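You operate a simulated robot arm through the tools that you are given. There is no shell and no other tool. Be economical: measure what you need, move in short steps, check, and stop when the job is done.

You run a simulated robot arm. Do the job below in one go: nothing can be reset, and whatever is moved stays where it is left.

TASK
Dab filler on the yellow hook and leaf tile, then tray the hook.
Fine: once on the hook's top, twice on the tile's corner; white pen back in its pot, hook in the white tray.
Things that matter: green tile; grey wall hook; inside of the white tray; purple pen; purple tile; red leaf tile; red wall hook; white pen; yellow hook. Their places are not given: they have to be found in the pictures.

Only the result counts: the job must be done as asked and must still hold three seconds after the hand-in. Knocking over, shifting, dropping, spilling or breaking anything else fails it.

THE ROBOT
A 6-joint arm with a two-finger parallel gripper, fixed in place. Base frame: the origin is at the foot of the arm, x ahead of it, y to its left, z up; the work surface is at about z = 900. Lengths are in mm, angles in degrees, forces in N, time in s.
With the tool pointing down near the work surface it reaches from about 140 to 840 mm from the base axis. Its first joint turns from -166.0 to 166.0 degrees. Payload 3.91 kg.
Tool frame: the origin (TCP) lies between the finger pads and is the grasp point; the fingertips stand 30 mm ahead of it; z points along the fingers, y is the line along which they close. The gripper opens to 110 mm. The fingers are 20 mm wide and 10 mm thick; the gripper's body (48 by 112 mm) begins 55 mm behind the TCP.
Orientation is told as [roll, pitch, yaw] about the base's x, y, z axes, in that order, counted from this pose: with the fingers straight down and closing along the base's y, the tool's x points along the base's -x, its y along +y and its z along -z.

THE INTERFACE
- The arm moves only by the tool move_arm. Its argument "steps" is a list of rows, each an object (a shift or turn left out is 0, a gripper value left out holds the last) with "grip": the finger opening in cm, from 0 to 11; "dp": the shift along the tool's x, y, z in cm, a list of three; "angular": the turn, a rotation vector about the tool's x, y, z in degrees, a list of three. In form: [{"grip": grip, "dp": [x, y, z], "angular": [wx, wy, wz]}, ...]. A call has 1 to 8 rows; each row is the pose to reach, as a shift and turn from the pose commanded when the call began, along the tool's axes at that moment. A row lasts 0.2 s, in which the tool goes at most 50 mm and 8.6 degrees; a call with a longer step from one row to the next is refused whole, and so is a gripper value outside its range. Where a pose cannot be reached the arm comes as near as it can. A force on the tool above 90 N (or 10 N above the force at the start of the call, whichever is more), or a blocked arm, ends the call early, and 0.2 s more pass. Each finger travels about 108 mm/s and halts on what it meets, pressing with about 22 N; the grip force reading is that of the motor and also rises with nothing between the fingers. The clock runs only during rows and for 0.2 s after the last one: add rows that repeat a pose to give the fingers time. The reply holds the time, the measured pose of the TCP, the force on the tool along the base axes, the opening and the grip force, in the units named above and with some noise, with the torque about the TCP (base axes, N m) and any sound that the robot's microphone picked up.
- Cameras (640 x 400 px; columns grow to the right, rows downward): "scene" is fixed at [408.3, 510.5, 1699.9]; the picture's right is [-1.00, 0.04, 0.00], its down [0.02, 0.61, -0.79] and it looks along [-0.03, -0.79, -0.61] (base axes); focal length 326 px, centre (320, 200). "wrist" rides on the gripper at [77, 7, -114] in the tool frame; the picture's right is [-0.09, 1.00, 0.00], its down [-0.80, -0.07, -0.59] and it looks along [-0.59, -0.05, 0.80] (tool axes); focal length 270 px, centre (320, 200).
- grab_frame(camera): a new picture of that camera. It takes no simulated time.
- slide_trunk(by): slides the trunk up (or, below 0, down) by that many mm; the arm rides with it, the base frame stays. It gives what a move gives, with no picture.
- point_at(camera, pixels): for up to 12 pixels [column, row] of the newest picture of that camera ("zoom" is the newest enlarged one), the place [x, y, z] in the base frame of the surface seen there, good to about 3 mm, but the place of the scene camera against the robot may be out by one fixed shift of up to 18 mm in any direction. It takes no simulated time.
- enlarge(camera, box): a new picture of the part [left, top, right, bottom] of that camera's present view, enlarged. It takes no simulated time.
- close_job(): hands the job in; it is judged then, once.

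Keep the steps short. Do not move on a guess: measure, check each grasp and each placing, and mend mistakes. In all there are 80 turns and 34 pictures (those below and enlarged ones count). Leave the gripper open and the arm clear of the work at the hand-in unless told otherwise, and finish with a single line.

The tools are called as name(argument=value, ...) on one line, values as JSON. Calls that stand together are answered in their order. move_arm: Moves the arm, as the interface text tells. Its arguments: {"type":"object","properties":{"steps":{"type":"array","items":{"type":"object","properties":{"grip":{"type":"number"},"dp":{"type":"array","items":{"type":"number"}},"angular":{"type":"array","items":{"type":"number"}}}}}},"required":["steps"]} The other tools are called the same way: slide_trunk (by) slides the trunk up or down; grab_frame (camera) takes a picture; point_at (camera, pixels) gives the place of the surface under pixels of a picture; enlarge (camera, box) takes an enlarged picture of a part of a camera's view; close_job () hands the job in.

At the start:

```text
time: 0.0
tcp_pos: [165.3, -317.7, 1277.3]
tool_rot: [0.0, 0.0, 0.0]
wrist_force: [0.5, 0.6, -0.4]
wrist_torque: [-0.02, 0.02, -0.02]
gripper_width: 109.8
gripper_force: 0.0
trunk travel left (down, up): [-450.0, 90.0]
```

scene: 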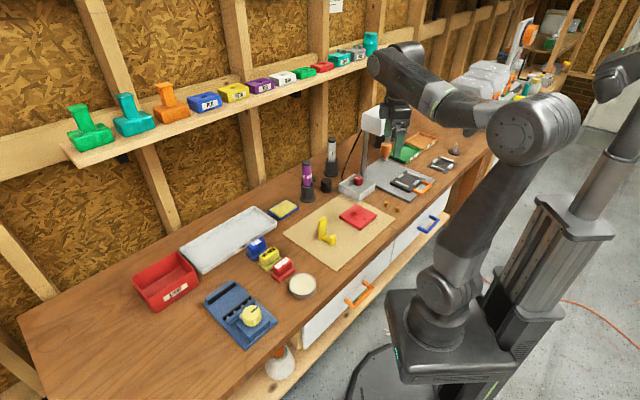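
wrist: 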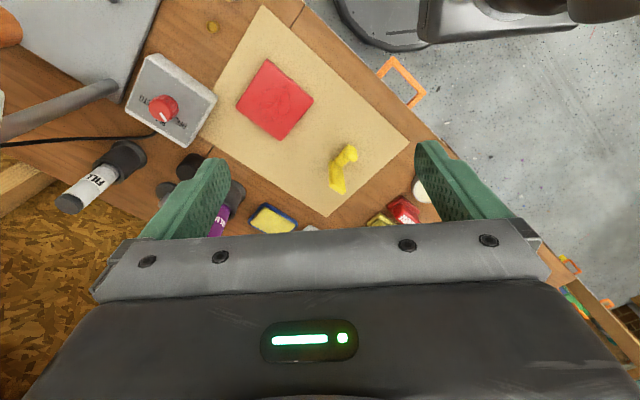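

I see the yellow hook near scene (325,232), the red tile at (357,216), and pens near (307,180) and (331,155). I'll enlarge the work area from both cameras.

enlarge(camera="scene", box=[230, 120, 440, 300])

enlarge(camera="wrist", box=[40, 40, 440, 260])

```text
2.22 times, centred on (335, 210) of scene
```

zoom: 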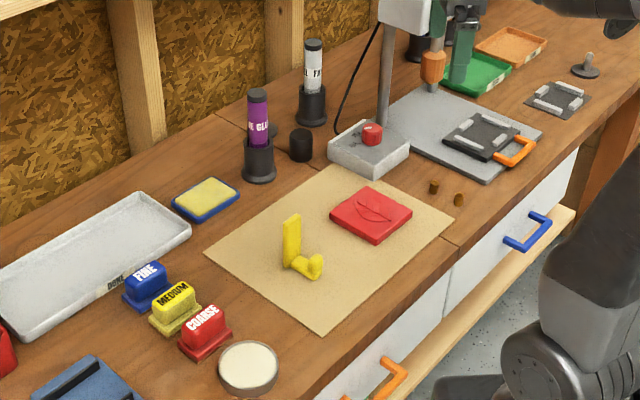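

```text
1.60 times, centred on (240, 150) of wrist
```

zoom: 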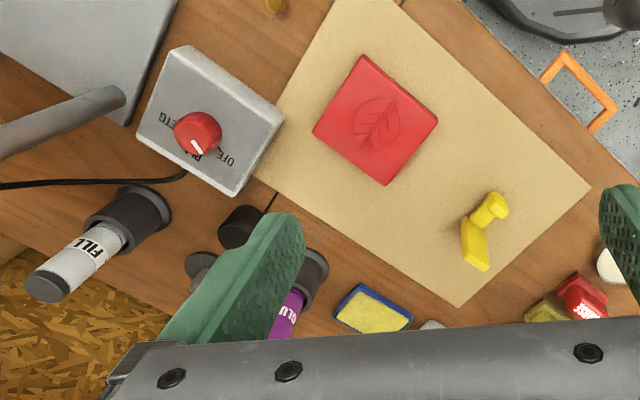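

The white pen (FILL...) stands in a pot and the DONE tray is white. I'll zoom in on the tile and hook for the damaged spots, and on the pen and its pot.

enlarge(camera="scene", box=[305, 195, 385, 250])

point_at(camera="zoom", pixels=[[155, 165], [150, 250], [150, 340], [255, 345], [230, 370], [275, 150], [425, 255], [580, 155], [425, 85], [420, 170], [40, 300], [350, 330]])

enlarge(camera="scene", box=[290, 125, 380, 205])

```text
7.27 times, centred on (345, 222) of scene
```

zoom: 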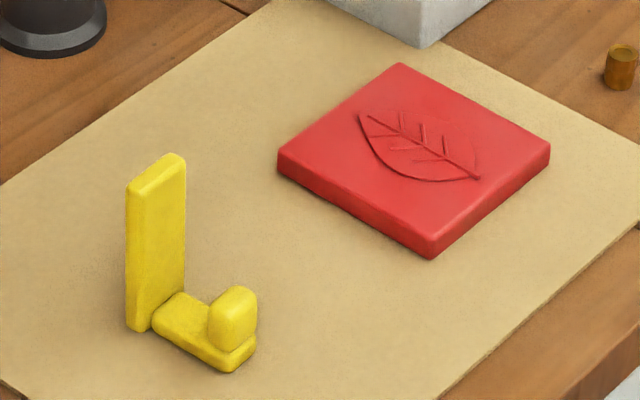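

```text
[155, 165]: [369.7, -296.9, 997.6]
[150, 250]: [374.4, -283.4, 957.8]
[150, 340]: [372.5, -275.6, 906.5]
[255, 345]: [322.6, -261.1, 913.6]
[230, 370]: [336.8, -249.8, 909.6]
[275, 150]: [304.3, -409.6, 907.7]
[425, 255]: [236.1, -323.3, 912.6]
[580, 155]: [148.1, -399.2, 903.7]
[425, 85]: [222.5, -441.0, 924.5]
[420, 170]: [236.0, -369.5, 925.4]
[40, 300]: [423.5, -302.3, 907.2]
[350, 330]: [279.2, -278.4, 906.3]
```

```text
5.00 times, centred on (335, 165) of scene
```

zoom: 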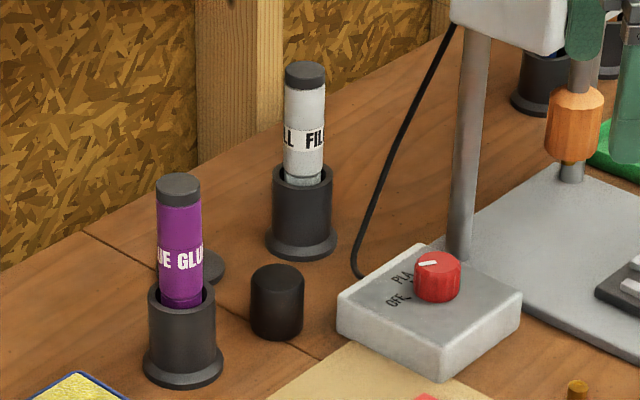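

The hook stands upright with its plate top near z≈998. Next I'll measure the pen and pot in this zoom, then the same things from the wrist camera, which carries no fixed shift.

point_at(camera="zoom", pixels=[[305, 70], [305, 100], [303, 165], [287, 175], [319, 175], [301, 215], [268, 240], [335, 240], [180, 185], [182, 300], [277, 280], [350, 210]])

grab_frame(camera="wrist")

point_at(camera="wrist", pixels=[[70, 204], [100, 180], [125, 150], [140, 150], [346, 153], [334, 178], [338, 192], [267, 60], [312, 101], [281, 138], [237, 102], [275, 100]])

```text
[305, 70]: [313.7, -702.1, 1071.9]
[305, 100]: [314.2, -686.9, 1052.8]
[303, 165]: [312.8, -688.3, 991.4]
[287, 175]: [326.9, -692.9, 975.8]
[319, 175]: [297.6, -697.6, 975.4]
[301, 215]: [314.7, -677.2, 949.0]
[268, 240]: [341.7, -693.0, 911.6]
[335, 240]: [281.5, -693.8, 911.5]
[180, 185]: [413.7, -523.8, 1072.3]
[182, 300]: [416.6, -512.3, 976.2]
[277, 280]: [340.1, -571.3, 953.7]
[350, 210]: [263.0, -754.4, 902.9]
```

```text
27 pictures are left
```

wrist: 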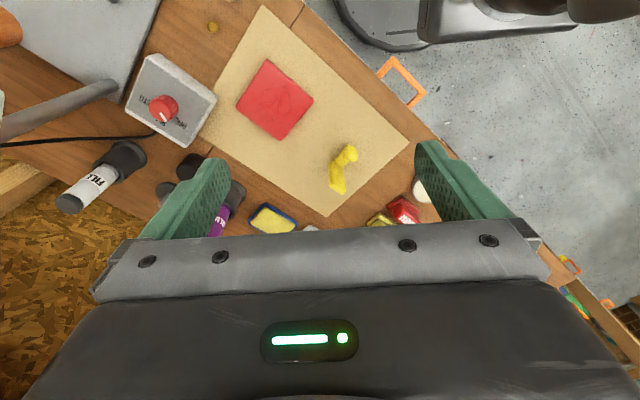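

```text
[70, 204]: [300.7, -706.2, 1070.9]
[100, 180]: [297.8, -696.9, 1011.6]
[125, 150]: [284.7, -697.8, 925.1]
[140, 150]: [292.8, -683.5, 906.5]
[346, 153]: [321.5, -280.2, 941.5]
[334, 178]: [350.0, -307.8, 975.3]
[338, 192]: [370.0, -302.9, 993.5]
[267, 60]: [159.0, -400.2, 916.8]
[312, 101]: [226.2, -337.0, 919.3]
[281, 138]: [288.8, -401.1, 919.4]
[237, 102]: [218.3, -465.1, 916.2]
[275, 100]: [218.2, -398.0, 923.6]
```

Scene and wrist readings differ by about 13 mm in x. I'll check the clearance around the pen (shelf, wall, drill column) and the tray position.

grab_frame(camera="scene")

point_at(camera="scene", pixels=[[300, 82], [330, 76], [300, 130], [345, 120], [378, 122], [368, 150], [362, 165], [230, 240], [185, 248], [275, 222], [200, 270], [255, 210]])

```text
26 pictures are left
```

scene: 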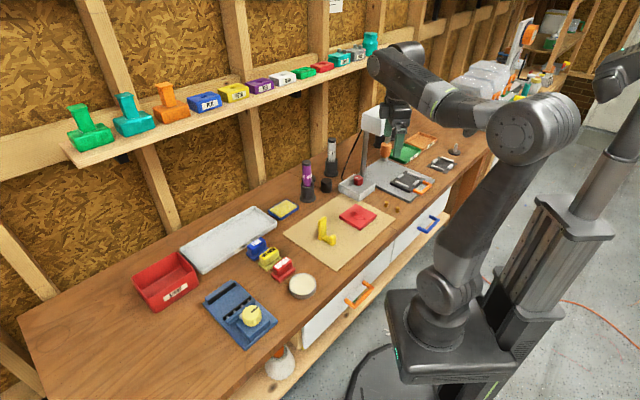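

```text
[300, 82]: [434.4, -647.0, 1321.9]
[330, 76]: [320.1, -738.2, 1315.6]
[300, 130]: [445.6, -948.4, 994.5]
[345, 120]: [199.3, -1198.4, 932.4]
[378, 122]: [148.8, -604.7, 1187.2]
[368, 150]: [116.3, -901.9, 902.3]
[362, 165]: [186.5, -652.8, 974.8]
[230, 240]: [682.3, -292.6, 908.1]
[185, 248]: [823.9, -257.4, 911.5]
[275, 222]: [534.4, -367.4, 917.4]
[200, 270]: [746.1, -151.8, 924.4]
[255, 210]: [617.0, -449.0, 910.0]
```

The shelf edge overhangs close behind the pen (front edge around y≈-740, z≈1315). So I'll reach the pen with the fingers tilted outward. First I yaw -66° in place, so that tool x points back at the base.

move_arm(steps=[{"grip": 11, "angular": [0, 0, 8.3]}, {"angular": [0, 0, 16.6]}, {"angular": [0, 0, 24.9]}, {"angular": [0, 0, 33.2]}, {"angular": [0, 0, 41.5]}, {"angular": [0, 0, 49.8]}, {"angular": [0, 0, 58]}, {"angular": [0, 0, 66]}])

```text
time: 1.8
tcp_pos: [164.8, -318.0, 1278.5]
tool_rot: [0.0, 0.0, -66.3]
wrist_force: [0.1, -0.4, -0.1]
wrist_torque: [0.01, 0.0, 0.01]
gripper_width: 110.1
gripper_force: 0.1
trunk travel left (down, up): [-450.0, 90.0]
```

The drill head (about x 150–195, y≈-600, z≈1190) would be tight for a -66° approach. I'll yaw on to -90° so the tool comes in along -y, and look from there.

move_arm(steps=[{"angular": [0, 0, 8], "dp": [0, 2, 0]}, {"angular": [0, 0, 16], "dp": [0, 5, 0]}, {"angular": [0, 0, 23.7], "dp": [0, 8, 0]}, {"angular": [0, 0, 23.7], "dp": [0, 11, 0]}])

grab_frame(camera="wrist")

enlarge(camera="scene", box=[290, 60, 450, 200])

```text
time: 2.8
tcp_pos: [267.3, -273.2, 1277.9]
tool_rot: [0.1, 0.0, -89.8]
wrist_force: [0.0, -0.4, -0.4]
wrist_torque: [-0.01, 0.0, 0.0]
gripper_width: 109.9
gripper_force: 0.1
trunk travel left (down, up): [-450.0, 90.0]
```

```text
25 pictures are left
```

wrist: 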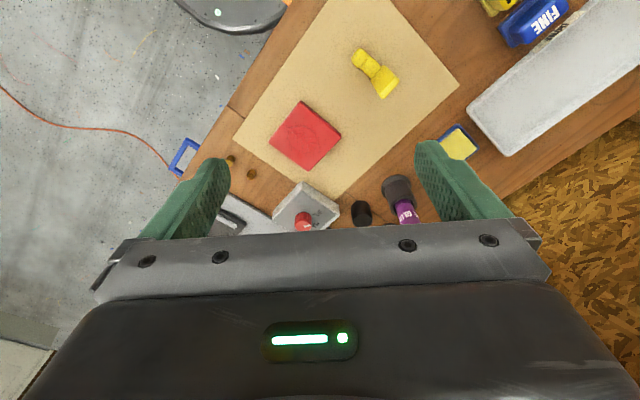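

```text
2.86 times, centred on (370, 130) of scene
```

zoom: 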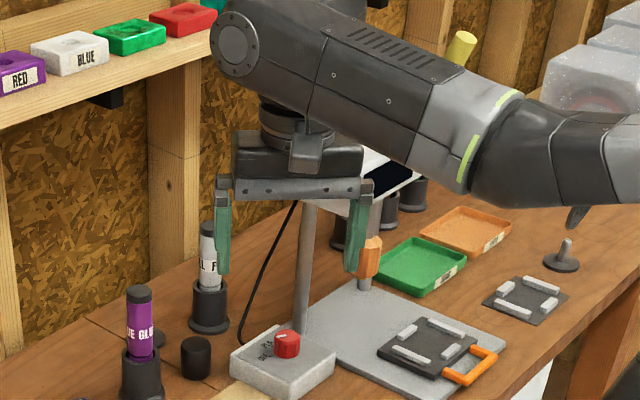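

The wrist housing sits well above the gripper, and the path along x≈302 looks free. I'll tilt 34° outward and go to about (302, -500, 1200).

move_arm(steps=[{"dp": [-2.8, 0.4, 1], "angular": [0, -4.25, 0]}, {"dp": [-5.6, 0.9, 2], "angular": [0, -8.5, 0]}, {"dp": [-8.5, 1.3, 3], "angular": [0, -12.75, 0]}, {"dp": [-11.3, 1.75, 4], "angular": [0, -17, 0]}, {"dp": [-14.2, 2.2, 5], "angular": [0, -21.25, 0]}, {"dp": [-17, 2.6, 6], "angular": [0, -25.5, 0]}, {"dp": [-19.9, 3, 7], "angular": [0, -29.75, 0]}, {"dp": [-22.7, 3.5, 7.8], "angular": [0, -34, 0]}])

grab_frame(camera="wrist")

```text
time: 4.6
tcp_pos: [301.5, -500.3, 1199.9]
tool_rot: [-0.1, -34.0, -89.8]
wrist_force: [0.2, 0.0, -0.7]
wrist_torque: [0.01, -0.04, -0.04]
gripper_width: 110.1
gripper_force: 0.0
trunk travel left (down, up): [-450.0, 90.0]
```

```text
23 pictures are left
```

wrist: 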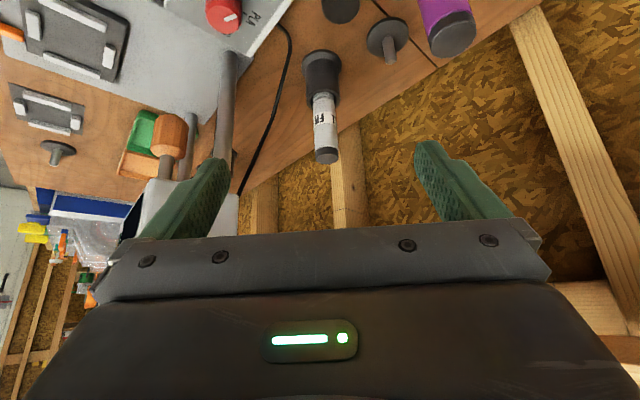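

The pen shows clearly at wrist (325,120). I'll measure it.

enlarge(camera="wrist", box=[180, 30, 420, 180])

point_at(camera="wrist", pixels=[[327, 156], [318, 157], [336, 154], [325, 135], [315, 125], [334, 122], [322, 105], [322, 70], [305, 75], [338, 75], [229, 80], [140, 180]])

```text
2.67 times, centred on (300, 105) of wrist
```

zoom: 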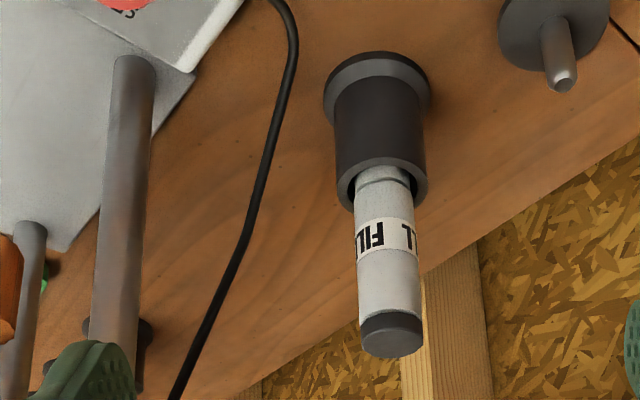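

```text
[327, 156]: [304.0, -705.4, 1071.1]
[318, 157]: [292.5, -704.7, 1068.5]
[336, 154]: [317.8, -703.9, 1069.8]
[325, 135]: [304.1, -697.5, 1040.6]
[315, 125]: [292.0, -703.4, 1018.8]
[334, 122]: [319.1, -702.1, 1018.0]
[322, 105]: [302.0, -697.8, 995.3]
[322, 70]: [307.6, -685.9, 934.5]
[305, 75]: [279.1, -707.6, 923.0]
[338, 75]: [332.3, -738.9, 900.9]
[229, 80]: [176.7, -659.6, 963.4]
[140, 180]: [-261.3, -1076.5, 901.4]
```

The pen axis is at about (305, -709), radius about 13 and top at 1072; the pot rim is near 977. I go to a stand-off 120 mm back along the tool axis.

move_arm(steps=[{"dp": [-2, 0.1, 3.3]}, {"dp": [-4, 0.2, 6.7]}, {"dp": [-6, 0.3, 10]}, {"dp": [-8.1, 0.35, 13.4]}, {"dp": [-8.1, 0.35, 13.4]}])

grab_frame(camera="wrist")

enlarge(camera="scene", box=[270, 40, 430, 200])

```text
time: 5.8
tcp_pos: [303.6, -639.0, 1133.1]
tool_rot: [0.0, -34.0, -89.7]
wrist_force: [0.0, -0.4, -0.2]
wrist_torque: [-0.02, 0.01, -0.03]
gripper_width: 110.0
gripper_force: 0.1
trunk travel left (down, up): [-450.0, 90.0]
```

```text
21 pictures are left
```

wrist: 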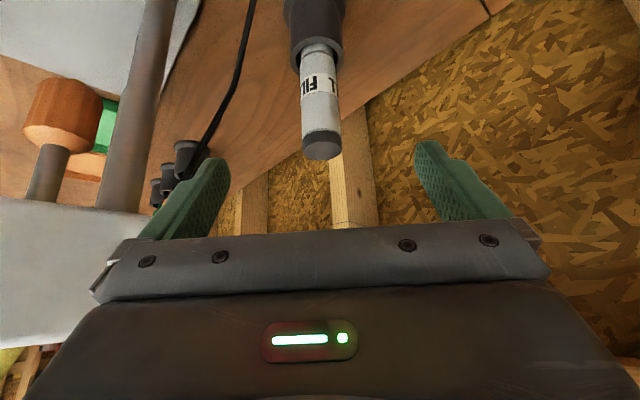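

```text
2.50 times, centred on (350, 120) of scene
```

zoom: 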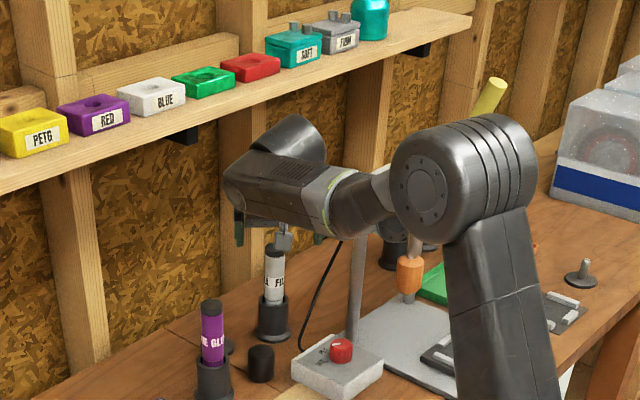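

I re-measure the pen from here, and check the gap between the wrist housing and the shelf.

point_at(camera="wrist", pixels=[[322, 152], [305, 140], [341, 137], [322, 120], [322, 90], [304, 100], [337, 97], [30, 250], [60, 330]])

point_at(camera="zoom", pixels=[[290, 118], [265, 135], [315, 135], [235, 180], [280, 95], [190, 135], [300, 85], [400, 60]])

```text
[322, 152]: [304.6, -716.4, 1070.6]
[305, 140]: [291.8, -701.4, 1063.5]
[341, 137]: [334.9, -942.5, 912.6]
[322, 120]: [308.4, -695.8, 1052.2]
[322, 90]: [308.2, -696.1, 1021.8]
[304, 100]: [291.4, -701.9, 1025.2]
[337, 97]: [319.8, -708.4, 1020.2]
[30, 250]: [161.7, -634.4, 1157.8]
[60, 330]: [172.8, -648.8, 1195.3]
```

```text
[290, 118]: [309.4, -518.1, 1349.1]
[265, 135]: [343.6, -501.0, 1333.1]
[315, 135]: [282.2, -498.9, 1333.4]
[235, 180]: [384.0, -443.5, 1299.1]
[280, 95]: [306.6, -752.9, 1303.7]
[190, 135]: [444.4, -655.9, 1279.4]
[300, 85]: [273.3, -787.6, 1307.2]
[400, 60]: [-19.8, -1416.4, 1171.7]
```

There's plenty of clearance (wrist at y≈-518, shelf edge at y≈-750). I advance 120 mm to the pen at (305.5, -709, 1035).

move_arm(steps=[{"dp": [-0.1, 0.1, 3]}, {"dp": [-0.2, 0.2, 6]}, {"dp": [-0.3, 0.2, 9]}, {"dp": [-0.32, 0.2, 12]}, {"dp": [-0.32, 0.2, 12]}])

```text
time: 7.0
tcp_pos: [309.4, -714.0, 1036.2]
tool_rot: [0.0, -34.0, -89.7]
wrist_force: [-0.4, -0.7, 0.1]
wrist_torque: [0.0, 0.01, -0.02]
gripper_width: 110.0
gripper_force: 0.1
trunk travel left (down, up): [-450.0, 90.0]
```

The pose reads x 309 and y -714, a few mm from plan. I read again with a zero move before closing.

move_arm(steps=[{"dp": [0, 0, 0]}])

grab_frame(camera="wrist")

```text
time: 7.4
tcp_pos: [308.8, -711.4, 1036.3]
tool_rot: [0.0, -34.1, -89.7]
wrist_force: [0.2, -0.1, 0.0]
wrist_torque: [0.04, 0.0, -0.02]
gripper_width: 110.1
gripper_force: 0.1
trunk travel left (down, up): [-450.0, 90.0]
```

```text
19 pictures are left
```

wrist: 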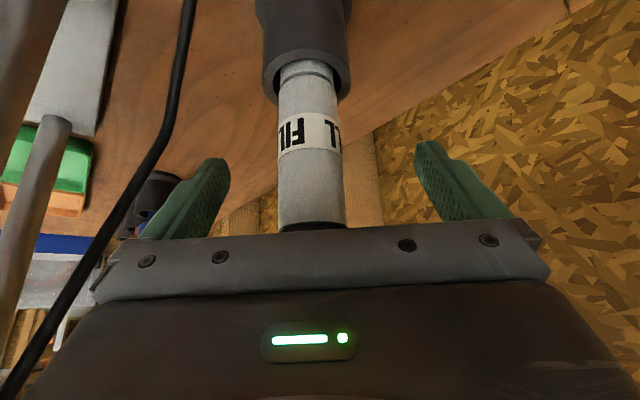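

The pen's centre is at column 312 and the fingers are centred near 322. So I shift -3 mm in base x and close partway to 4.2 cm to check the centring.

move_arm(steps=[{"dp": [0, -0.3, 0]}, {"dp": [0, -0.3, 0], "grip": 8}, {"dp": [0, -0.3, 0], "grip": 5.5}, {"dp": [0, -0.3, 0], "grip": 4.2}, {"dp": [0, -0.3, 0], "grip": 4.2}])

grab_frame(camera="wrist")

```text
time: 8.6
tcp_pos: [305.4, -712.6, 1037.3]
tool_rot: [0.0, -34.0, -89.6]
wrist_force: [0.5, 0.2, 0.2]
wrist_torque: [0.03, 0.0, 0.0]
gripper_width: 41.9
gripper_force: 0.1
trunk travel left (down, up): [-450.0, 90.0]
```

```text
18 pictures are left
```

wrist: 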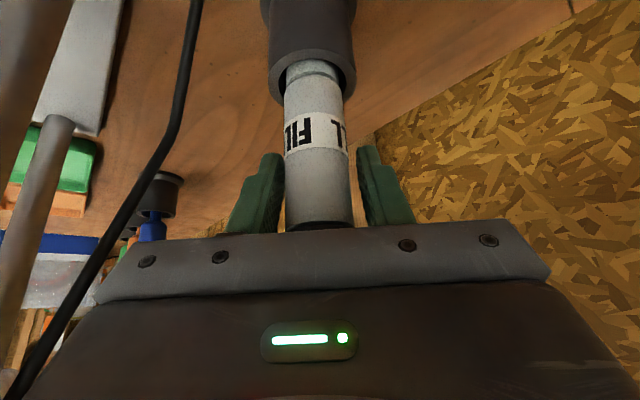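

It's nearly centred, with slightly less gap on the left. I shift another -1.5 mm and close on the pen.

move_arm(steps=[{"dp": [0, -0.15, 0], "grip": 4.2}, {"dp": [0, -0.15, 0], "grip": 3.2}, {"dp": [0, -0.15, 0], "grip": 2}, {"dp": [0, -0.15, 0], "grip": 1}, {"dp": [0, -0.15, 0], "grip": 1}])

```text
time: 9.8
tcp_pos: [303.5, -712.7, 1037.0]
tool_rot: [-0.1, -34.0, -89.6]
wrist_force: [0.0, -0.3, 0.4]
wrist_torque: [-0.02, 0.01, -0.04]
gripper_width: 32.3
gripper_force: 22.1
trunk travel left (down, up): [-450.0, 90.0]
```

Gripped at 32.3 mm with 22 N. I lift straight up 100 mm and look.

move_arm(steps=[{"dp": [-0.56, 0, -0.83]}, {"dp": [-1.4, 0, -2.07]}, {"dp": [-2.24, 0, -3.32]}, {"dp": [-3.35, 0, -4.97]}, {"dp": [-4.47, 0, -6.63]}, {"dp": [-5.59, 0, -8.29]}, {"dp": [-5.59, 0, -8.29]}])

enlarge(camera="scene", box=[280, 80, 400, 200])

```text
time: 11.4
tcp_pos: [304.7, -712.0, 1136.4]
tool_rot: [0.1, -34.0, -89.7]
wrist_force: [-0.8, -0.6, -0.9]
wrist_torque: [0.0, 0.03, 0.0]
gripper_width: 32.2
gripper_force: 22.2
trunk travel left (down, up): [-450.0, 90.0]
```

```text
3.33 times, centred on (340, 140) of scene
```

zoom: 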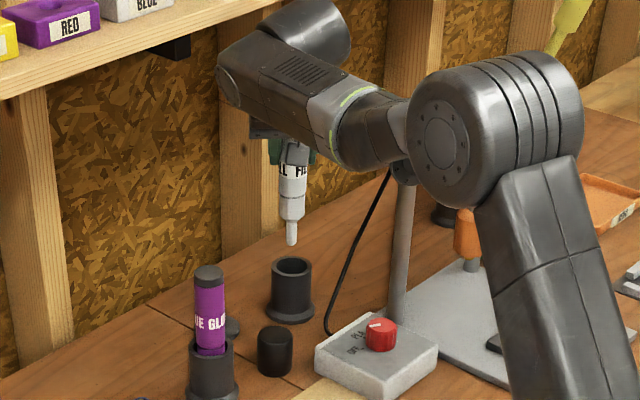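

The pen is out of the pot, and its nozzle tip shows at zoom (291,243). I'll measure the tip and the pot rim.

point_at(camera="zoom", pixels=[[291, 242], [291, 235], [291, 215], [291, 195], [290, 270], [291, 262], [273, 268], [310, 268], [291, 277]])

```text
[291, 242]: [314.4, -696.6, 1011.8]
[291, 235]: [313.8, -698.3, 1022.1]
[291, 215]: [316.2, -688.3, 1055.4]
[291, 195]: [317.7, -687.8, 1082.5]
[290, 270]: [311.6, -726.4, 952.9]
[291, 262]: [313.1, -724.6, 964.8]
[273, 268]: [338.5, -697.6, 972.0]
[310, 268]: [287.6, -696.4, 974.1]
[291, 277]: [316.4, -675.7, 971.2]
```

The tip is about 127 mm below the TCP, and the scene camera's shift is about (-9,-9,0). I raise 44 mm and draw back along +y to y≈-450, between the drill and the purple pen.

move_arm(steps=[{"dp": [-1.23, 0, -1.83]}, {"dp": [-2.46, 0, -3.65]}, {"dp": [0.6, 0, -5.7]}, {"dp": [4.2, 0, -8.1]}, {"dp": [8.2, 0, -10.8]}, {"dp": [12.2, 0, -13.5]}, {"dp": [16, 0, -16.1]}, {"dp": [19.2, 0, -18.3]}])

enlarge(camera="scene", box=[300, 170, 390, 250])

```text
time: 13.2
tcp_pos: [303.1, -448.4, 1181.8]
tool_rot: [0.0, -34.1, -89.7]
wrist_force: [-0.1, 0.3, 0.1]
wrist_torque: [-0.02, 0.0, 0.0]
gripper_width: 32.2
gripper_force: 21.9
trunk travel left (down, up): [-450.0, 90.0]
```

```text
5.00 times, centred on (345, 210) of scene
```

zoom: 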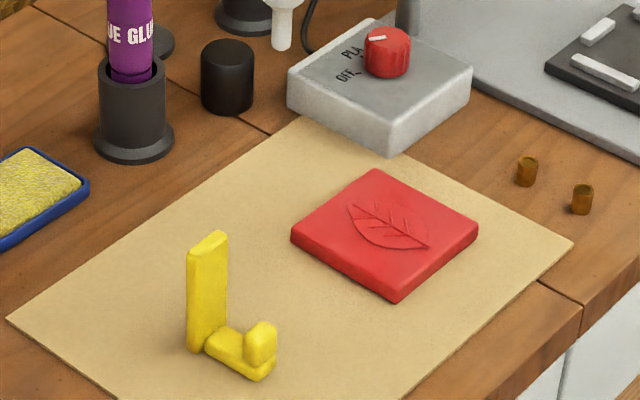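

The pen tip is at zoom (281,47) and the hook top is centred at (207,241). I measure the tip, the hook top and the tile corners.

point_at(camera="zoom", pixels=[[281, 46], [281, 38], [195, 247], [207, 241], [219, 234], [201, 248], [212, 236], [207, 275], [292, 230], [398, 292], [477, 227], [376, 171]])

```text
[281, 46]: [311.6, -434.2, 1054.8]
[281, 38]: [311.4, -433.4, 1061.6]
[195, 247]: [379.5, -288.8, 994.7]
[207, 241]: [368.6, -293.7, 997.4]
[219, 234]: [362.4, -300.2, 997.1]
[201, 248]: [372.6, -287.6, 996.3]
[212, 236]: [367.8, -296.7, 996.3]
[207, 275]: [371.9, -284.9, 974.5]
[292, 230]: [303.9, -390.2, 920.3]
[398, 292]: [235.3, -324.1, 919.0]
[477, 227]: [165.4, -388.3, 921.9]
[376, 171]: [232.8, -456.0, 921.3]
```

Relative to the tip, the hook top is at about (+57.5, +142.5, -57). I move to hover about 40 mm above it.

move_arm(steps=[{"dp": [2.5, 1.1, -1.3]}, {"dp": [5.1, 2.3, -2.6]}, {"dp": [7.6, 3.5, -3.9]}, {"dp": [10.2, 4.6, -5.2]}, {"dp": [12.75, 5.75, -6.55]}, {"dp": [12.75, 5.75, -6.55]}])

enlarge(camera="scene", box=[300, 190, 350, 250])

grab_frame(camera="wrist")

```text
time: 14.6
tcp_pos: [360.1, -307.9, 1162.3]
tool_rot: [0.0, -34.0, -89.7]
wrist_force: [0.7, -0.6, -1.0]
wrist_torque: [0.01, -0.01, 0.01]
gripper_width: 32.0
gripper_force: 21.8
trunk travel left (down, up): [-450.0, 90.0]
```

```text
6.67 times, centred on (325, 220) of scene
```

zoom: 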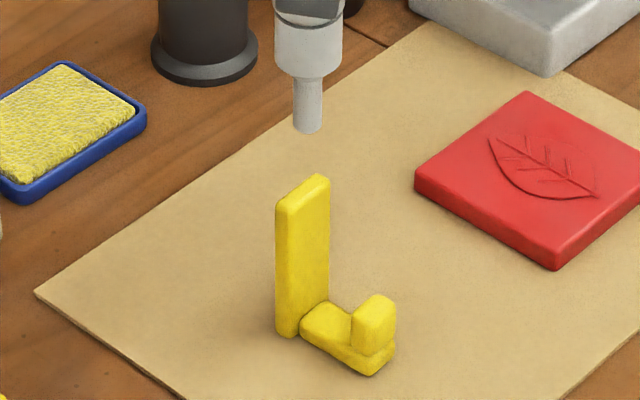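

```text
14 pictures are left
```

wrist: 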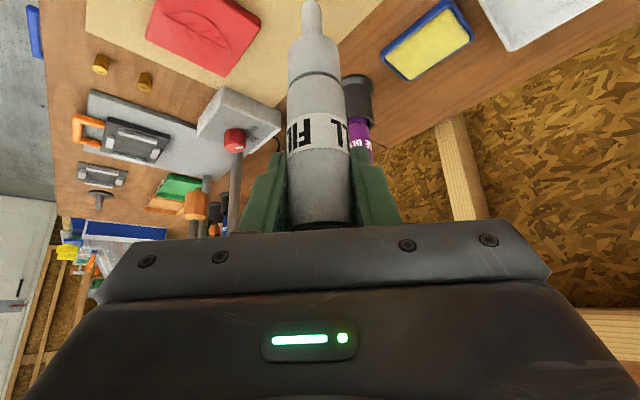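

I'm hovering. I'll measure the tip and the top face in the zoom.

point_at(camera="zoom", pixels=[[307, 129], [308, 120], [308, 100], [297, 105], [318, 105], [283, 200], [303, 188], [315, 180], [322, 180], [290, 205], [304, 192], [302, 184]])

point_at(camera="wrist", pixels=[[312, 5], [312, 20], [305, 12], [318, 12]])

```text
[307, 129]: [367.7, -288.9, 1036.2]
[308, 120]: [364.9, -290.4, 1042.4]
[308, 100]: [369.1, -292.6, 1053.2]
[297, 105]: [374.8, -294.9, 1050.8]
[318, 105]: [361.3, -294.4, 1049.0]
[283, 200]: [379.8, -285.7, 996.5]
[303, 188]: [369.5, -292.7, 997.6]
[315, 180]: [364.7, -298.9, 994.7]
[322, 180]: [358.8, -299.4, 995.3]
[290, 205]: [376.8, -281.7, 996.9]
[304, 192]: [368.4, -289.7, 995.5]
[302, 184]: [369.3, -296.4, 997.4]
```

```text
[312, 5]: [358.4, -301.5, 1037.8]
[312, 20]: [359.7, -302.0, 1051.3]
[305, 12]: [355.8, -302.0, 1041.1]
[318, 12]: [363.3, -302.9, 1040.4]
```

The tip needs about +2 mm in x and +3.5 mm in y to be over the face centre, with a gap of about 38 mm. I shift and come down 32 mm.

move_arm(steps=[{"dp": [0.29, 0.2, -0.2]}, {"dp": [0.85, 0.2, 0.63]}, {"dp": [1.41, 0.2, 1.46]}, {"dp": [1.8, 0.2, 2.04]}, {"dp": [2.08, 0.2, 2.45]}, {"dp": [2.08, 0.2, 2.45]}])

enlarge(camera="scene", box=[305, 195, 345, 235])

```text
time: 16.0
tcp_pos: [361.3, -305.1, 1132.6]
tool_rot: [0.0, -34.0, -89.8]
wrist_force: [-0.6, -0.1, -1.3]
wrist_torque: [-0.02, -0.05, -0.02]
gripper_width: 32.1
gripper_force: 22.1
trunk travel left (down, up): [-450.0, 90.0]
```

```text
10.00 times, centred on (325, 215) of scene
```

zoom: 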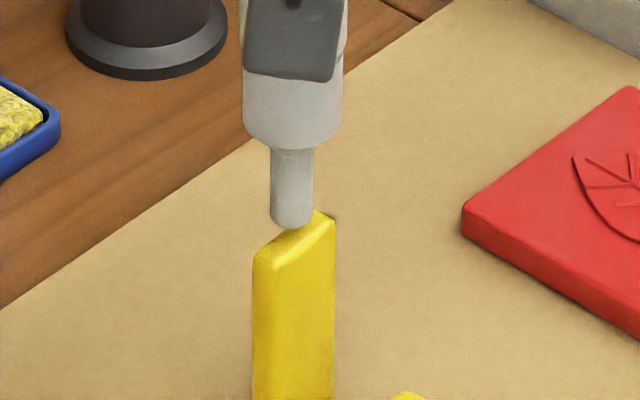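

The tip is about 5 mm above the face, well aligned. I shift +2 mm in y and come down in 1 mm rows, watching the force.

move_arm(steps=[{"dp": [0.166, -0.05, -0.11]}, {"dp": [0.22, -0.05, -0.03]}, {"dp": [0.278, -0.05, 0.056]}, {"dp": [0.334, -0.05, 0.139]}, {"dp": [0.334, -0.05, 0.139]}])

```text
time: 17.2
tcp_pos: [360.7, -303.3, 1128.6]
tool_rot: [0.0, -34.0, -89.7]
wrist_force: [0.4, 0.2, -1.1]
wrist_torque: [0.0, 0.03, -0.02]
gripper_width: 32.2
gripper_force: 21.9
trunk travel left (down, up): [-450.0, 90.0]
```

No contact yet (Fz -1.1). I'll come down 1 mm at a time for 3 mm more.

move_arm(steps=[{"dp": [0.056, 0, 0.083]}, {"dp": [0.112, 0, 0.166]}, {"dp": [0.112, 0, 0.166]}])

```text
time: 18.0
tcp_pos: [360.2, -302.5, 1128.3]
tool_rot: [0.2, -34.2, -89.9]
wrist_force: [0.5, -0.5, 15.1]
wrist_torque: [-0.15, -0.07, -0.06]
gripper_width: 32.3
gripper_force: 22.1
trunk travel left (down, up): [-450.0, 90.0]
```

Contact: Fz 15 N on the hook top. I lift straight up and check the mark.

move_arm(steps=[{"dp": [-0.28, 0, -0.41]}, {"dp": [-1.1, 0, -1.65]}, {"dp": [-2.24, 0, -3.3]}, {"dp": [-2.8, 0, -4.15]}])

enlarge(camera="scene", box=[305, 190, 385, 250])

```text
time: 19.0
tcp_pos: [361.0, -303.5, 1176.0]
tool_rot: [0.0, -34.0, -89.6]
wrist_force: [-0.1, -0.6, -1.2]
wrist_torque: [-0.02, 0.0, 0.02]
gripper_width: 31.7
gripper_force: 21.8
trunk travel left (down, up): [-450.0, 90.0]
```

```text
6.67 times, centred on (345, 220) of scene
```

zoom: 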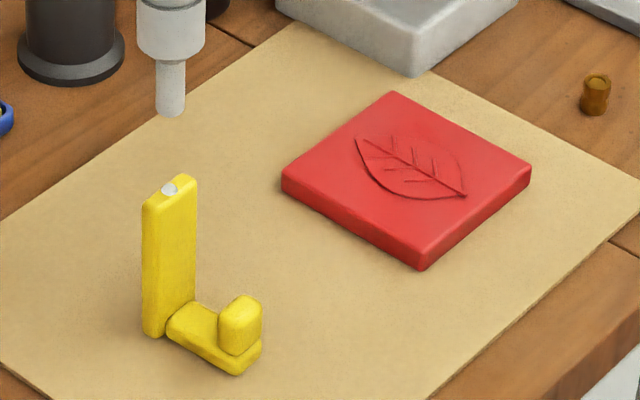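

The white dab is on the hook's top and the hook is still standing. I measure the mark for offsets, and the tile's near corner, zoom (422,268).

point_at(camera="zoom", pixels=[[169, 188], [421, 252], [421, 240], [421, 230], [171, 113], [300, 180], [515, 175]])

```text
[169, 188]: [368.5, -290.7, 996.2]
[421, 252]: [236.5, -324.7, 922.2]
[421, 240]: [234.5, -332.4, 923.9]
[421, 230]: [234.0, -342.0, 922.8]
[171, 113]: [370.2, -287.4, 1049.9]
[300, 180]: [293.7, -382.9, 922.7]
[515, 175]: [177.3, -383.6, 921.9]
```

The TCP for corner spot 1 (scene (235,-336)) is about (227, -348, 1054) at contact. I go across at height and then down to a hover 30 mm above.

move_arm(steps=[{"dp": [-0.9, -3.4, 0.6]}, {"dp": [-1.8, -6.7, 1.2]}, {"dp": [-2.7, -10, 1.8]}, {"dp": [-3.65, -13.4, 2.46]}, {"dp": [-2, -13.4, 4.9]}, {"dp": [0, -13.4, 7.87]}, {"dp": [1.49, -13.4, 10.09]}, {"dp": [1.49, -13.4, 10.09]}])

enlarge(camera="scene", box=[330, 190, 390, 240])

```text
time: 20.8
tcp_pos: [226.4, -348.6, 1083.2]
tool_rot: [0.0, -34.1, -89.7]
wrist_force: [0.1, 0.0, -1.0]
wrist_torque: [0.01, 0.0, -0.02]
gripper_width: 31.9
gripper_force: 22.1
trunk travel left (down, up): [-450.0, 90.0]
```

```text
8.00 times, centred on (360, 215) of scene
```

zoom: 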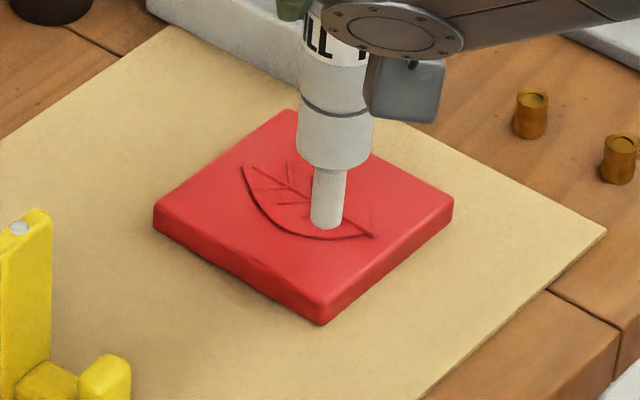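

The tip is heading for about (325,280), just inside the near corner at (321,303). I descend 25 mm and then by small rows to contact.

move_arm(steps=[{"dp": [0.56, 0, 0.83]}, {"dp": [1.0, 0, 1.49]}, {"dp": [1.29, 0, 1.91]}, {"dp": [1.4, 0, 2.07]}, {"dp": [1.45, 0, 2.155]}, {"dp": [1.51, 0, 2.24]}, {"dp": [1.51, 0, 2.24]}])

```text
time: 22.4
tcp_pos: [227.6, -346.9, 1056.4]
tool_rot: [0.1, -33.9, -89.7]
wrist_force: [-0.5, -0.2, -1.4]
wrist_torque: [0.0, 0.02, -0.02]
gripper_width: 32.0
gripper_force: 21.8
trunk travel left (down, up): [-450.0, 90.0]
```

No contact at 1056. I continue in 1 mm rows.

move_arm(steps=[{"dp": [0.056, 0, 0.083]}, {"dp": [0.112, 0, 0.166]}, {"dp": [0.112, 0, 0.166]}])

```text
time: 23.2
tcp_pos: [227.2, -347.3, 1056.0]
tool_rot: [0.0, -34.1, -89.6]
wrist_force: [-1.1, -0.3, -1.4]
wrist_torque: [-0.02, -0.05, 0.05]
gripper_width: 31.8
gripper_force: 21.7
trunk travel left (down, up): [-450.0, 90.0]
```

move_arm(steps=[{"dp": [0.056, 0, 0.083]}, {"dp": [0.112, 0, 0.166]}, {"dp": [0.112, 0, 0.166]}])

```text
time: 24.0
tcp_pos: [227.1, -347.4, 1054.1]
tool_rot: [0.0, -33.9, -89.8]
wrist_force: [-0.1, -0.5, 3.4]
wrist_torque: [-0.05, 0.05, -0.02]
gripper_width: 31.8
gripper_force: 22.4
trunk travel left (down, up): [-450.0, 90.0]
```

Light contact (about 4.5 N). I press 1 mm more to be sure, without lifting.

move_arm(steps=[{"dp": [0.05, 0, 0.074]}, {"dp": [0.05, 0, 0.074]}])

```text
time: 24.6
tcp_pos: [227.2, -347.7, 1053.9]
tool_rot: [0.0, -34.1, -89.8]
wrist_force: [0.2, 0.5, 16.7]
wrist_torque: [-0.08, -0.03, 0.0]
gripper_width: 32.0
gripper_force: 22.6
trunk travel left (down, up): [-450.0, 90.0]
```

Firm contact at 16.7 N. I lift 30 mm and look at the mark.

move_arm(steps=[{"dp": [-0.28, 0, -0.41]}, {"dp": [-1.12, 0, -1.66]}, {"dp": [-1.68, 0, -2.49]}, {"dp": [-1.68, 0, -2.49]}])

enlarge(camera="scene", box=[330, 190, 390, 240])

```text
time: 25.6
tcp_pos: [226.7, -346.3, 1081.4]
tool_rot: [0.0, -33.9, -89.8]
wrist_force: [0.8, -0.7, -0.5]
wrist_torque: [0.01, -0.01, 0.0]
gripper_width: 32.0
gripper_force: 21.3
trunk travel left (down, up): [-450.0, 90.0]
```

```text
8.00 times, centred on (360, 215) of scene
```

zoom: 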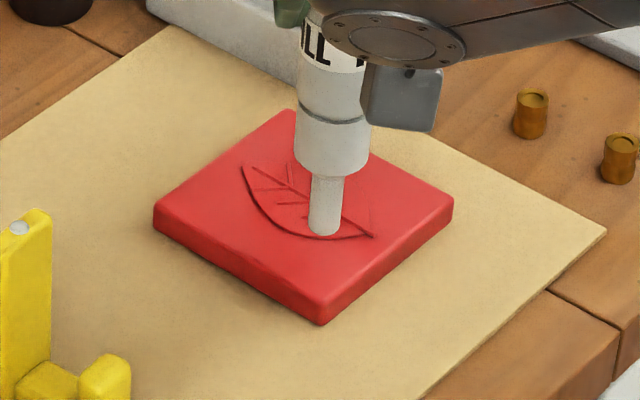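

I see no mark near (325,280). I'll enlarge the tile closely to look for a faint mark or a particular damaged corner.

enlarge(camera="scene", box=[345, 202, 389, 232])

```text
13.33 times, centred on (367, 217) of scene
```

zoom: 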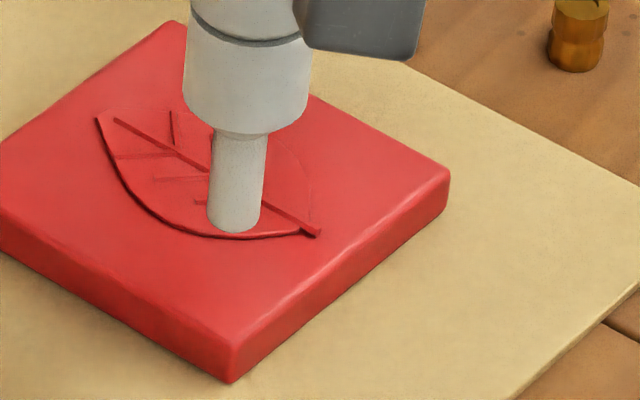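

There's still no mark and all the corners look clean, so that long slow press (about 1 s) doesn't seem to have left filler. I'll repeat it as a short dab like the one on the hook, 4 mm nearer the corner, and look again.

move_arm(steps=[{"dp": [0.33, 0, -0.22]}, {"dp": [1.45, 0, 1.44]}, {"dp": [1.84, 0, 2.02]}, {"dp": [2.01, 0, 2.27]}, {"dp": [2.01, 0, 2.27]}, {"dp": [1.73, 0, 1.85]}, {"dp": [0.33, 0, -0.22]}])

enlarge(camera="scene", box=[330, 190, 390, 240])

```text
time: 27.2
tcp_pos: [228.1, -344.0, 1082.3]
tool_rot: [0.0, -34.1, -89.6]
wrist_force: [-0.4, -0.2, -0.9]
wrist_torque: [-0.01, 0.01, -0.02]
gripper_width: 32.0
gripper_force: 22.1
trunk travel left (down, up): [-450.0, 90.0]
```

```text
8.00 times, centred on (360, 215) of scene
```

zoom: 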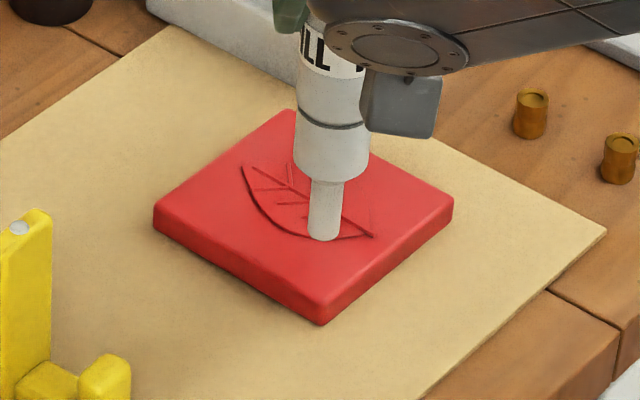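

Still no mark, and I have no force reading to show that this brief touch made contact. I'll redo it with the same profile as the hook dab (stop in contact, read the force), 2 mm nearer the corner.

move_arm(steps=[{"dp": [0.17, 0, -0.11]}, {"dp": [1.29, 0, 1.55]}, {"dp": [1.7, 0, 2.15]}, {"dp": [1.79, 0, 2.29]}, {"dp": [1.845, 0, 2.377]}, {"dp": [1.845, 0, 2.377]}])

```text
time: 28.6
tcp_pos: [226.6, -342.0, 1053.3]
tool_rot: [0.1, -34.1, -89.7]
wrist_force: [1.3, 0.7, 14.4]
wrist_torque: [-0.04, -0.05, 0.0]
gripper_width: 32.2
gripper_force: 21.7
trunk travel left (down, up): [-450.0, 90.0]
```

move_arm(steps=[{"dp": [-0.28, 0, -0.41]}, {"dp": [-1.12, 0, -1.66]}, {"dp": [-2.24, 0, -3.32]}, {"dp": [-3.36, 0, -4.98]}])

enlarge(camera="scene", box=[330, 190, 390, 240])

```text
time: 29.6
tcp_pos: [226.4, -340.8, 1112.9]
tool_rot: [0.0, -34.0, -89.7]
wrist_force: [0.2, 0.6, -0.5]
wrist_torque: [-0.03, -0.02, 0.01]
gripper_width: 31.8
gripper_force: 21.9
trunk travel left (down, up): [-450.0, 90.0]
```

```text
8.00 times, centred on (360, 215) of scene
```

zoom: 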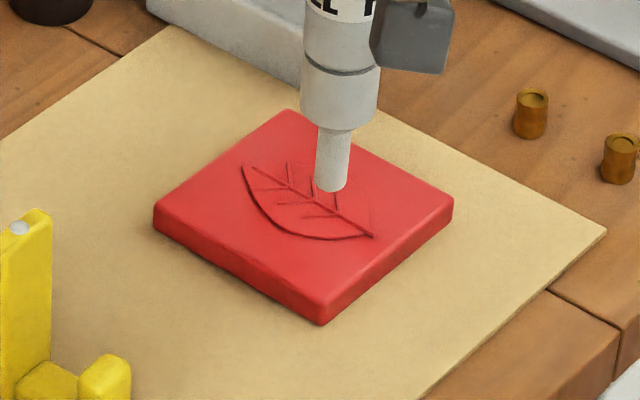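

There was firm contact (14 N) but no mark, so the near corner isn't where filler takes. I try the scene-left corner (TCP ≈ (284,-402)) the same way.

move_arm(steps=[{"dp": [-2.5, 2.85, 1.68]}, {"dp": [-4.97, 5.7, 3.35]}, {"dp": [-2.73, 5.7, 6.67]}, {"dp": [-1.9, 5.7, 7.91]}, {"dp": [-1.73, 5.7, 8.16]}, {"dp": [-1.64, 5.7, 8.28]}, {"dp": [-1.59, 5.7, 8.365]}, {"dp": [-1.59, 5.7, 8.365]}])

```text
time: 31.4
tcp_pos: [284.2, -399.7, 1053.2]
tool_rot: [0.2, -34.1, -89.7]
wrist_force: [1.2, 0.4, 14.6]
wrist_torque: [-0.02, -0.17, 0.03]
gripper_width: 31.7
gripper_force: 22.2
trunk travel left (down, up): [-450.0, 90.0]
```

Contact at 14.6 N. I lift 60 mm and look at the left corner.

move_arm(steps=[{"dp": [-0.28, 0, -0.41]}, {"dp": [-1.12, 0, -1.66]}, {"dp": [-2.24, 0, -3.32]}, {"dp": [-3.36, 0, -4.98]}])

enlarge(camera="scene", box=[320, 190, 390, 240])

```text
time: 32.4
tcp_pos: [283.3, -399.8, 1113.0]
tool_rot: [0.0, -34.0, -89.7]
wrist_force: [-0.3, -0.3, 0.1]
wrist_torque: [0.01, -0.01, 0.0]
gripper_width: 31.8
gripper_force: 21.7
trunk travel left (down, up): [-450.0, 90.0]
```

```text
8.00 times, centred on (355, 215) of scene
```

zoom: 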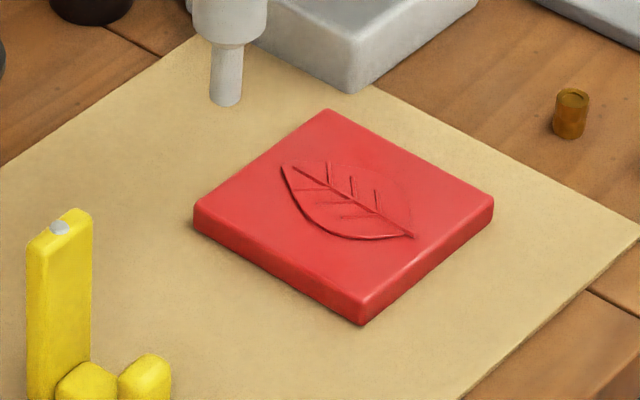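

No mark at the left corner either. I try the right corner next, TCP ≈ (169.5,-401).

move_arm(steps=[{"dp": [0, -3.8, 0]}, {"dp": [0, -7.6, 0]}, {"dp": [0, -11.45, 0]}, {"dp": [2.24, -11.45, 3.32]}, {"dp": [3.07, -11.45, 4.56]}, {"dp": [3.24, -11.45, 4.81]}, {"dp": [3.38, -11.45, 5.015]}, {"dp": [3.38, -11.45, 5.015]}])

```text
time: 34.2
tcp_pos: [168.7, -400.3, 1052.9]
tool_rot: [0.1, -34.2, -89.7]
wrist_force: [-0.7, 0.7, 15.0]
wrist_torque: [0.11, 0.16, -0.02]
gripper_width: 32.0
gripper_force: 22.2
trunk travel left (down, up): [-450.0, 90.0]
```

move_arm(steps=[{"dp": [-0.28, 0, -0.41]}, {"dp": [-1.12, 0, -1.66]}, {"dp": [-2.24, 0, -3.32]}, {"dp": [-3.38, 0, -5.015]}])

enlarge(camera="scene", box=[320, 190, 390, 240])

```text
time: 35.2
tcp_pos: [170.5, -399.7, 1111.1]
tool_rot: [0.0, -34.0, -89.7]
wrist_force: [-0.3, 0.1, 0.0]
wrist_torque: [-0.01, 0.03, -0.01]
gripper_width: 32.0
gripper_force: 22.0
trunk travel left (down, up): [-450.0, 90.0]
```

```text
8.00 times, centred on (355, 215) of scene
```

zoom: 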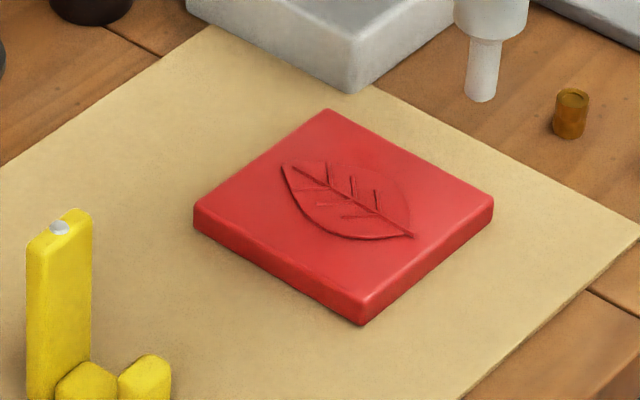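

No mark on the right corner either. The last one is the far corner, TCP ≈ (225.5,-456); the drill box there is lower than the pen shoulder.

move_arm(steps=[{"dp": [-2.28, 2.8, 1.54]}, {"dp": [-4.56, 5.6, 3.07]}, {"dp": [-2.32, 5.6, 6.39]}, {"dp": [-1.49, 5.6, 7.63]}, {"dp": [-1.32, 5.6, 7.88]}, {"dp": [-1.18, 5.6, 8.085]}, {"dp": [-1.18, 5.6, 8.085]}])

```text
time: 36.8
tcp_pos: [225.7, -455.7, 1053.9]
tool_rot: [0.1, -34.3, -89.8]
wrist_force: [-0.3, 0.6, 14.5]
wrist_torque: [-0.03, 0.14, 0.04]
gripper_width: 31.7
gripper_force: 21.9
trunk travel left (down, up): [-450.0, 90.0]
```

move_arm(steps=[{"dp": [-0.28, 0, -0.41]}, {"dp": [-1.12, 0, -1.66]}, {"dp": [-2.24, 0, -3.32]}, {"dp": [-3.38, 0, -5.015]}])

enlarge(camera="scene", box=[310, 150, 390, 230])

```text
time: 37.8
tcp_pos: [226.9, -454.9, 1113.1]
tool_rot: [0.0, -34.0, -89.7]
wrist_force: [-1.0, -0.5, -1.1]
wrist_torque: [0.0, 0.0, 0.02]
gripper_width: 31.9
gripper_force: 22.4
trunk travel left (down, up): [-450.0, 90.0]
```

```text
5.00 times, centred on (350, 190) of scene
```

zoom: 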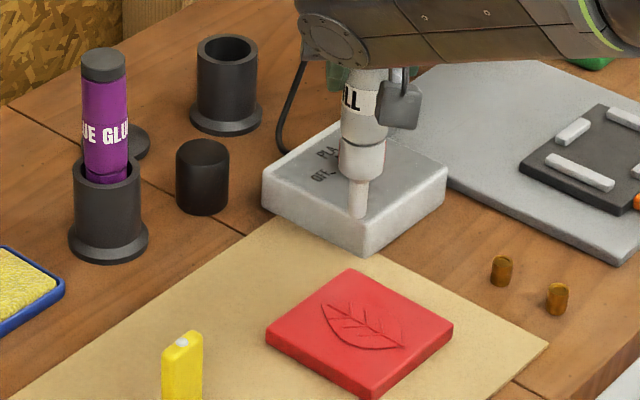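

There's no mark on any corner despite firm contacts, so the pen seems to carry one dab per load and must be recharged in its pot. I raise and line up at x≈304 for a dip.

move_arm(steps=[{"dp": [-1.3, 2.6, -1.9]}, {"dp": [-2.6, 5.2, -3.8]}, {"dp": [-3.86, 7.8, -5.72]}, {"dp": [-8.0, 7.8, -2.92]}, {"dp": [-12, 7.8, -0.2]}, {"dp": [-16, 7.8, 2.5]}, {"dp": [-16, 7.8, 2.5]}])

move_arm(steps=[{"dp": [0, 0, 0]}])

```text
time: 39.4
tcp_pos: [305.8, -603.1, 1179.2]
tool_rot: [-0.1, -34.0, -89.7]
wrist_force: [-0.1, -0.1, 0.1]
wrist_torque: [0.01, 0.0, -0.04]
gripper_width: 32.0
gripper_force: 22.0
trunk travel left (down, up): [-450.0, 90.0]
```

```text
time: 39.8
tcp_pos: [305.2, -603.7, 1179.7]
tool_rot: [0.0, -34.0, -89.6]
wrist_force: [0.6, -0.6, -0.7]
wrist_torque: [-0.04, 0.0, -0.01]
gripper_width: 31.9
gripper_force: 22.3
trunk travel left (down, up): [-450.0, 90.0]
```

I move over the pot to (304.1,-712.4,1136), the post-lift pose recorded earlier.

move_arm(steps=[{"dp": [-3, -0.05, 2.03]}, {"dp": [-6, -0.1, 4.1]}, {"dp": [-9.04, -0.14, 6.09]}, {"dp": [-6.63, -0.14, 9.66]}, {"dp": [-6.63, -0.14, 9.66]}])

move_arm(steps=[{"dp": [0, 0, 0]}])

move_arm(steps=[{"dp": [0, 0, 0]}])

```text
time: 41.0
tcp_pos: [304.0, -711.8, 1138.8]
tool_rot: [0.0, -33.9, -89.7]
wrist_force: [0.1, -0.4, 0.5]
wrist_torque: [-0.03, -0.01, -0.01]
gripper_width: 31.9
gripper_force: 22.3
trunk travel left (down, up): [-450.0, 90.0]
```

```text
time: 41.4
tcp_pos: [303.8, -712.1, 1138.5]
tool_rot: [-0.1, -34.0, -89.8]
wrist_force: [-0.1, 0.3, -1.1]
wrist_torque: [-0.04, 0.02, 0.01]
gripper_width: 31.9
gripper_force: 22.5
trunk travel left (down, up): [-450.0, 90.0]
```

```text
time: 41.8
tcp_pos: [303.8, -711.4, 1138.9]
tool_rot: [0.0, -34.0, -89.7]
wrist_force: [-0.2, 0.4, -1.0]
wrist_torque: [0.0, 0.01, 0.0]
gripper_width: 31.9
gripper_force: 21.9
trunk travel left (down, up): [-450.0, 90.0]
```

The pose matches the pick-up pose within 1 mm. I lower 60 mm and check the forces.

move_arm(steps=[{"dp": [0.56, -0.02, 0.83]}, {"dp": [1.12, -0.02, 1.66]}, {"dp": [1.68, 0, 2.49]}, {"dp": [2.24, 0, 3.32]}, {"dp": [2.8, 0, 4.15]}, {"dp": [3.35, 0, 4.97]}, {"dp": [3.35, 0, 4.97]}])

```text
time: 43.4
tcp_pos: [303.9, -711.6, 1077.7]
tool_rot: [0.0, -34.0, -89.7]
wrist_force: [-0.3, -1.4, -1.2]
wrist_torque: [0.0, -0.02, 0.0]
gripper_width: 31.7
gripper_force: 22.0
trunk travel left (down, up): [-450.0, 90.0]
```

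No contact forces. I lower a further 39 mm.

move_arm(steps=[{"dp": [0.56, 0, 0.83]}, {"dp": [1.12, 0, 1.66]}, {"dp": [1.68, 0, 2.49]}, {"dp": [2.01, 0, 2.98]}, {"dp": [2.18, 0, 3.23]}, {"dp": [2.18, 0, 3.23]}])

```text
time: 44.8
tcp_pos: [303.9, -709.5, 1039.5]
tool_rot: [0.0, -34.1, -89.7]
wrist_force: [-0.5, 0.3, -1.2]
wrist_torque: [0.0, 0.02, -0.01]
gripper_width: 31.8
gripper_force: 22.3
trunk travel left (down, up): [-450.0, 90.0]
```

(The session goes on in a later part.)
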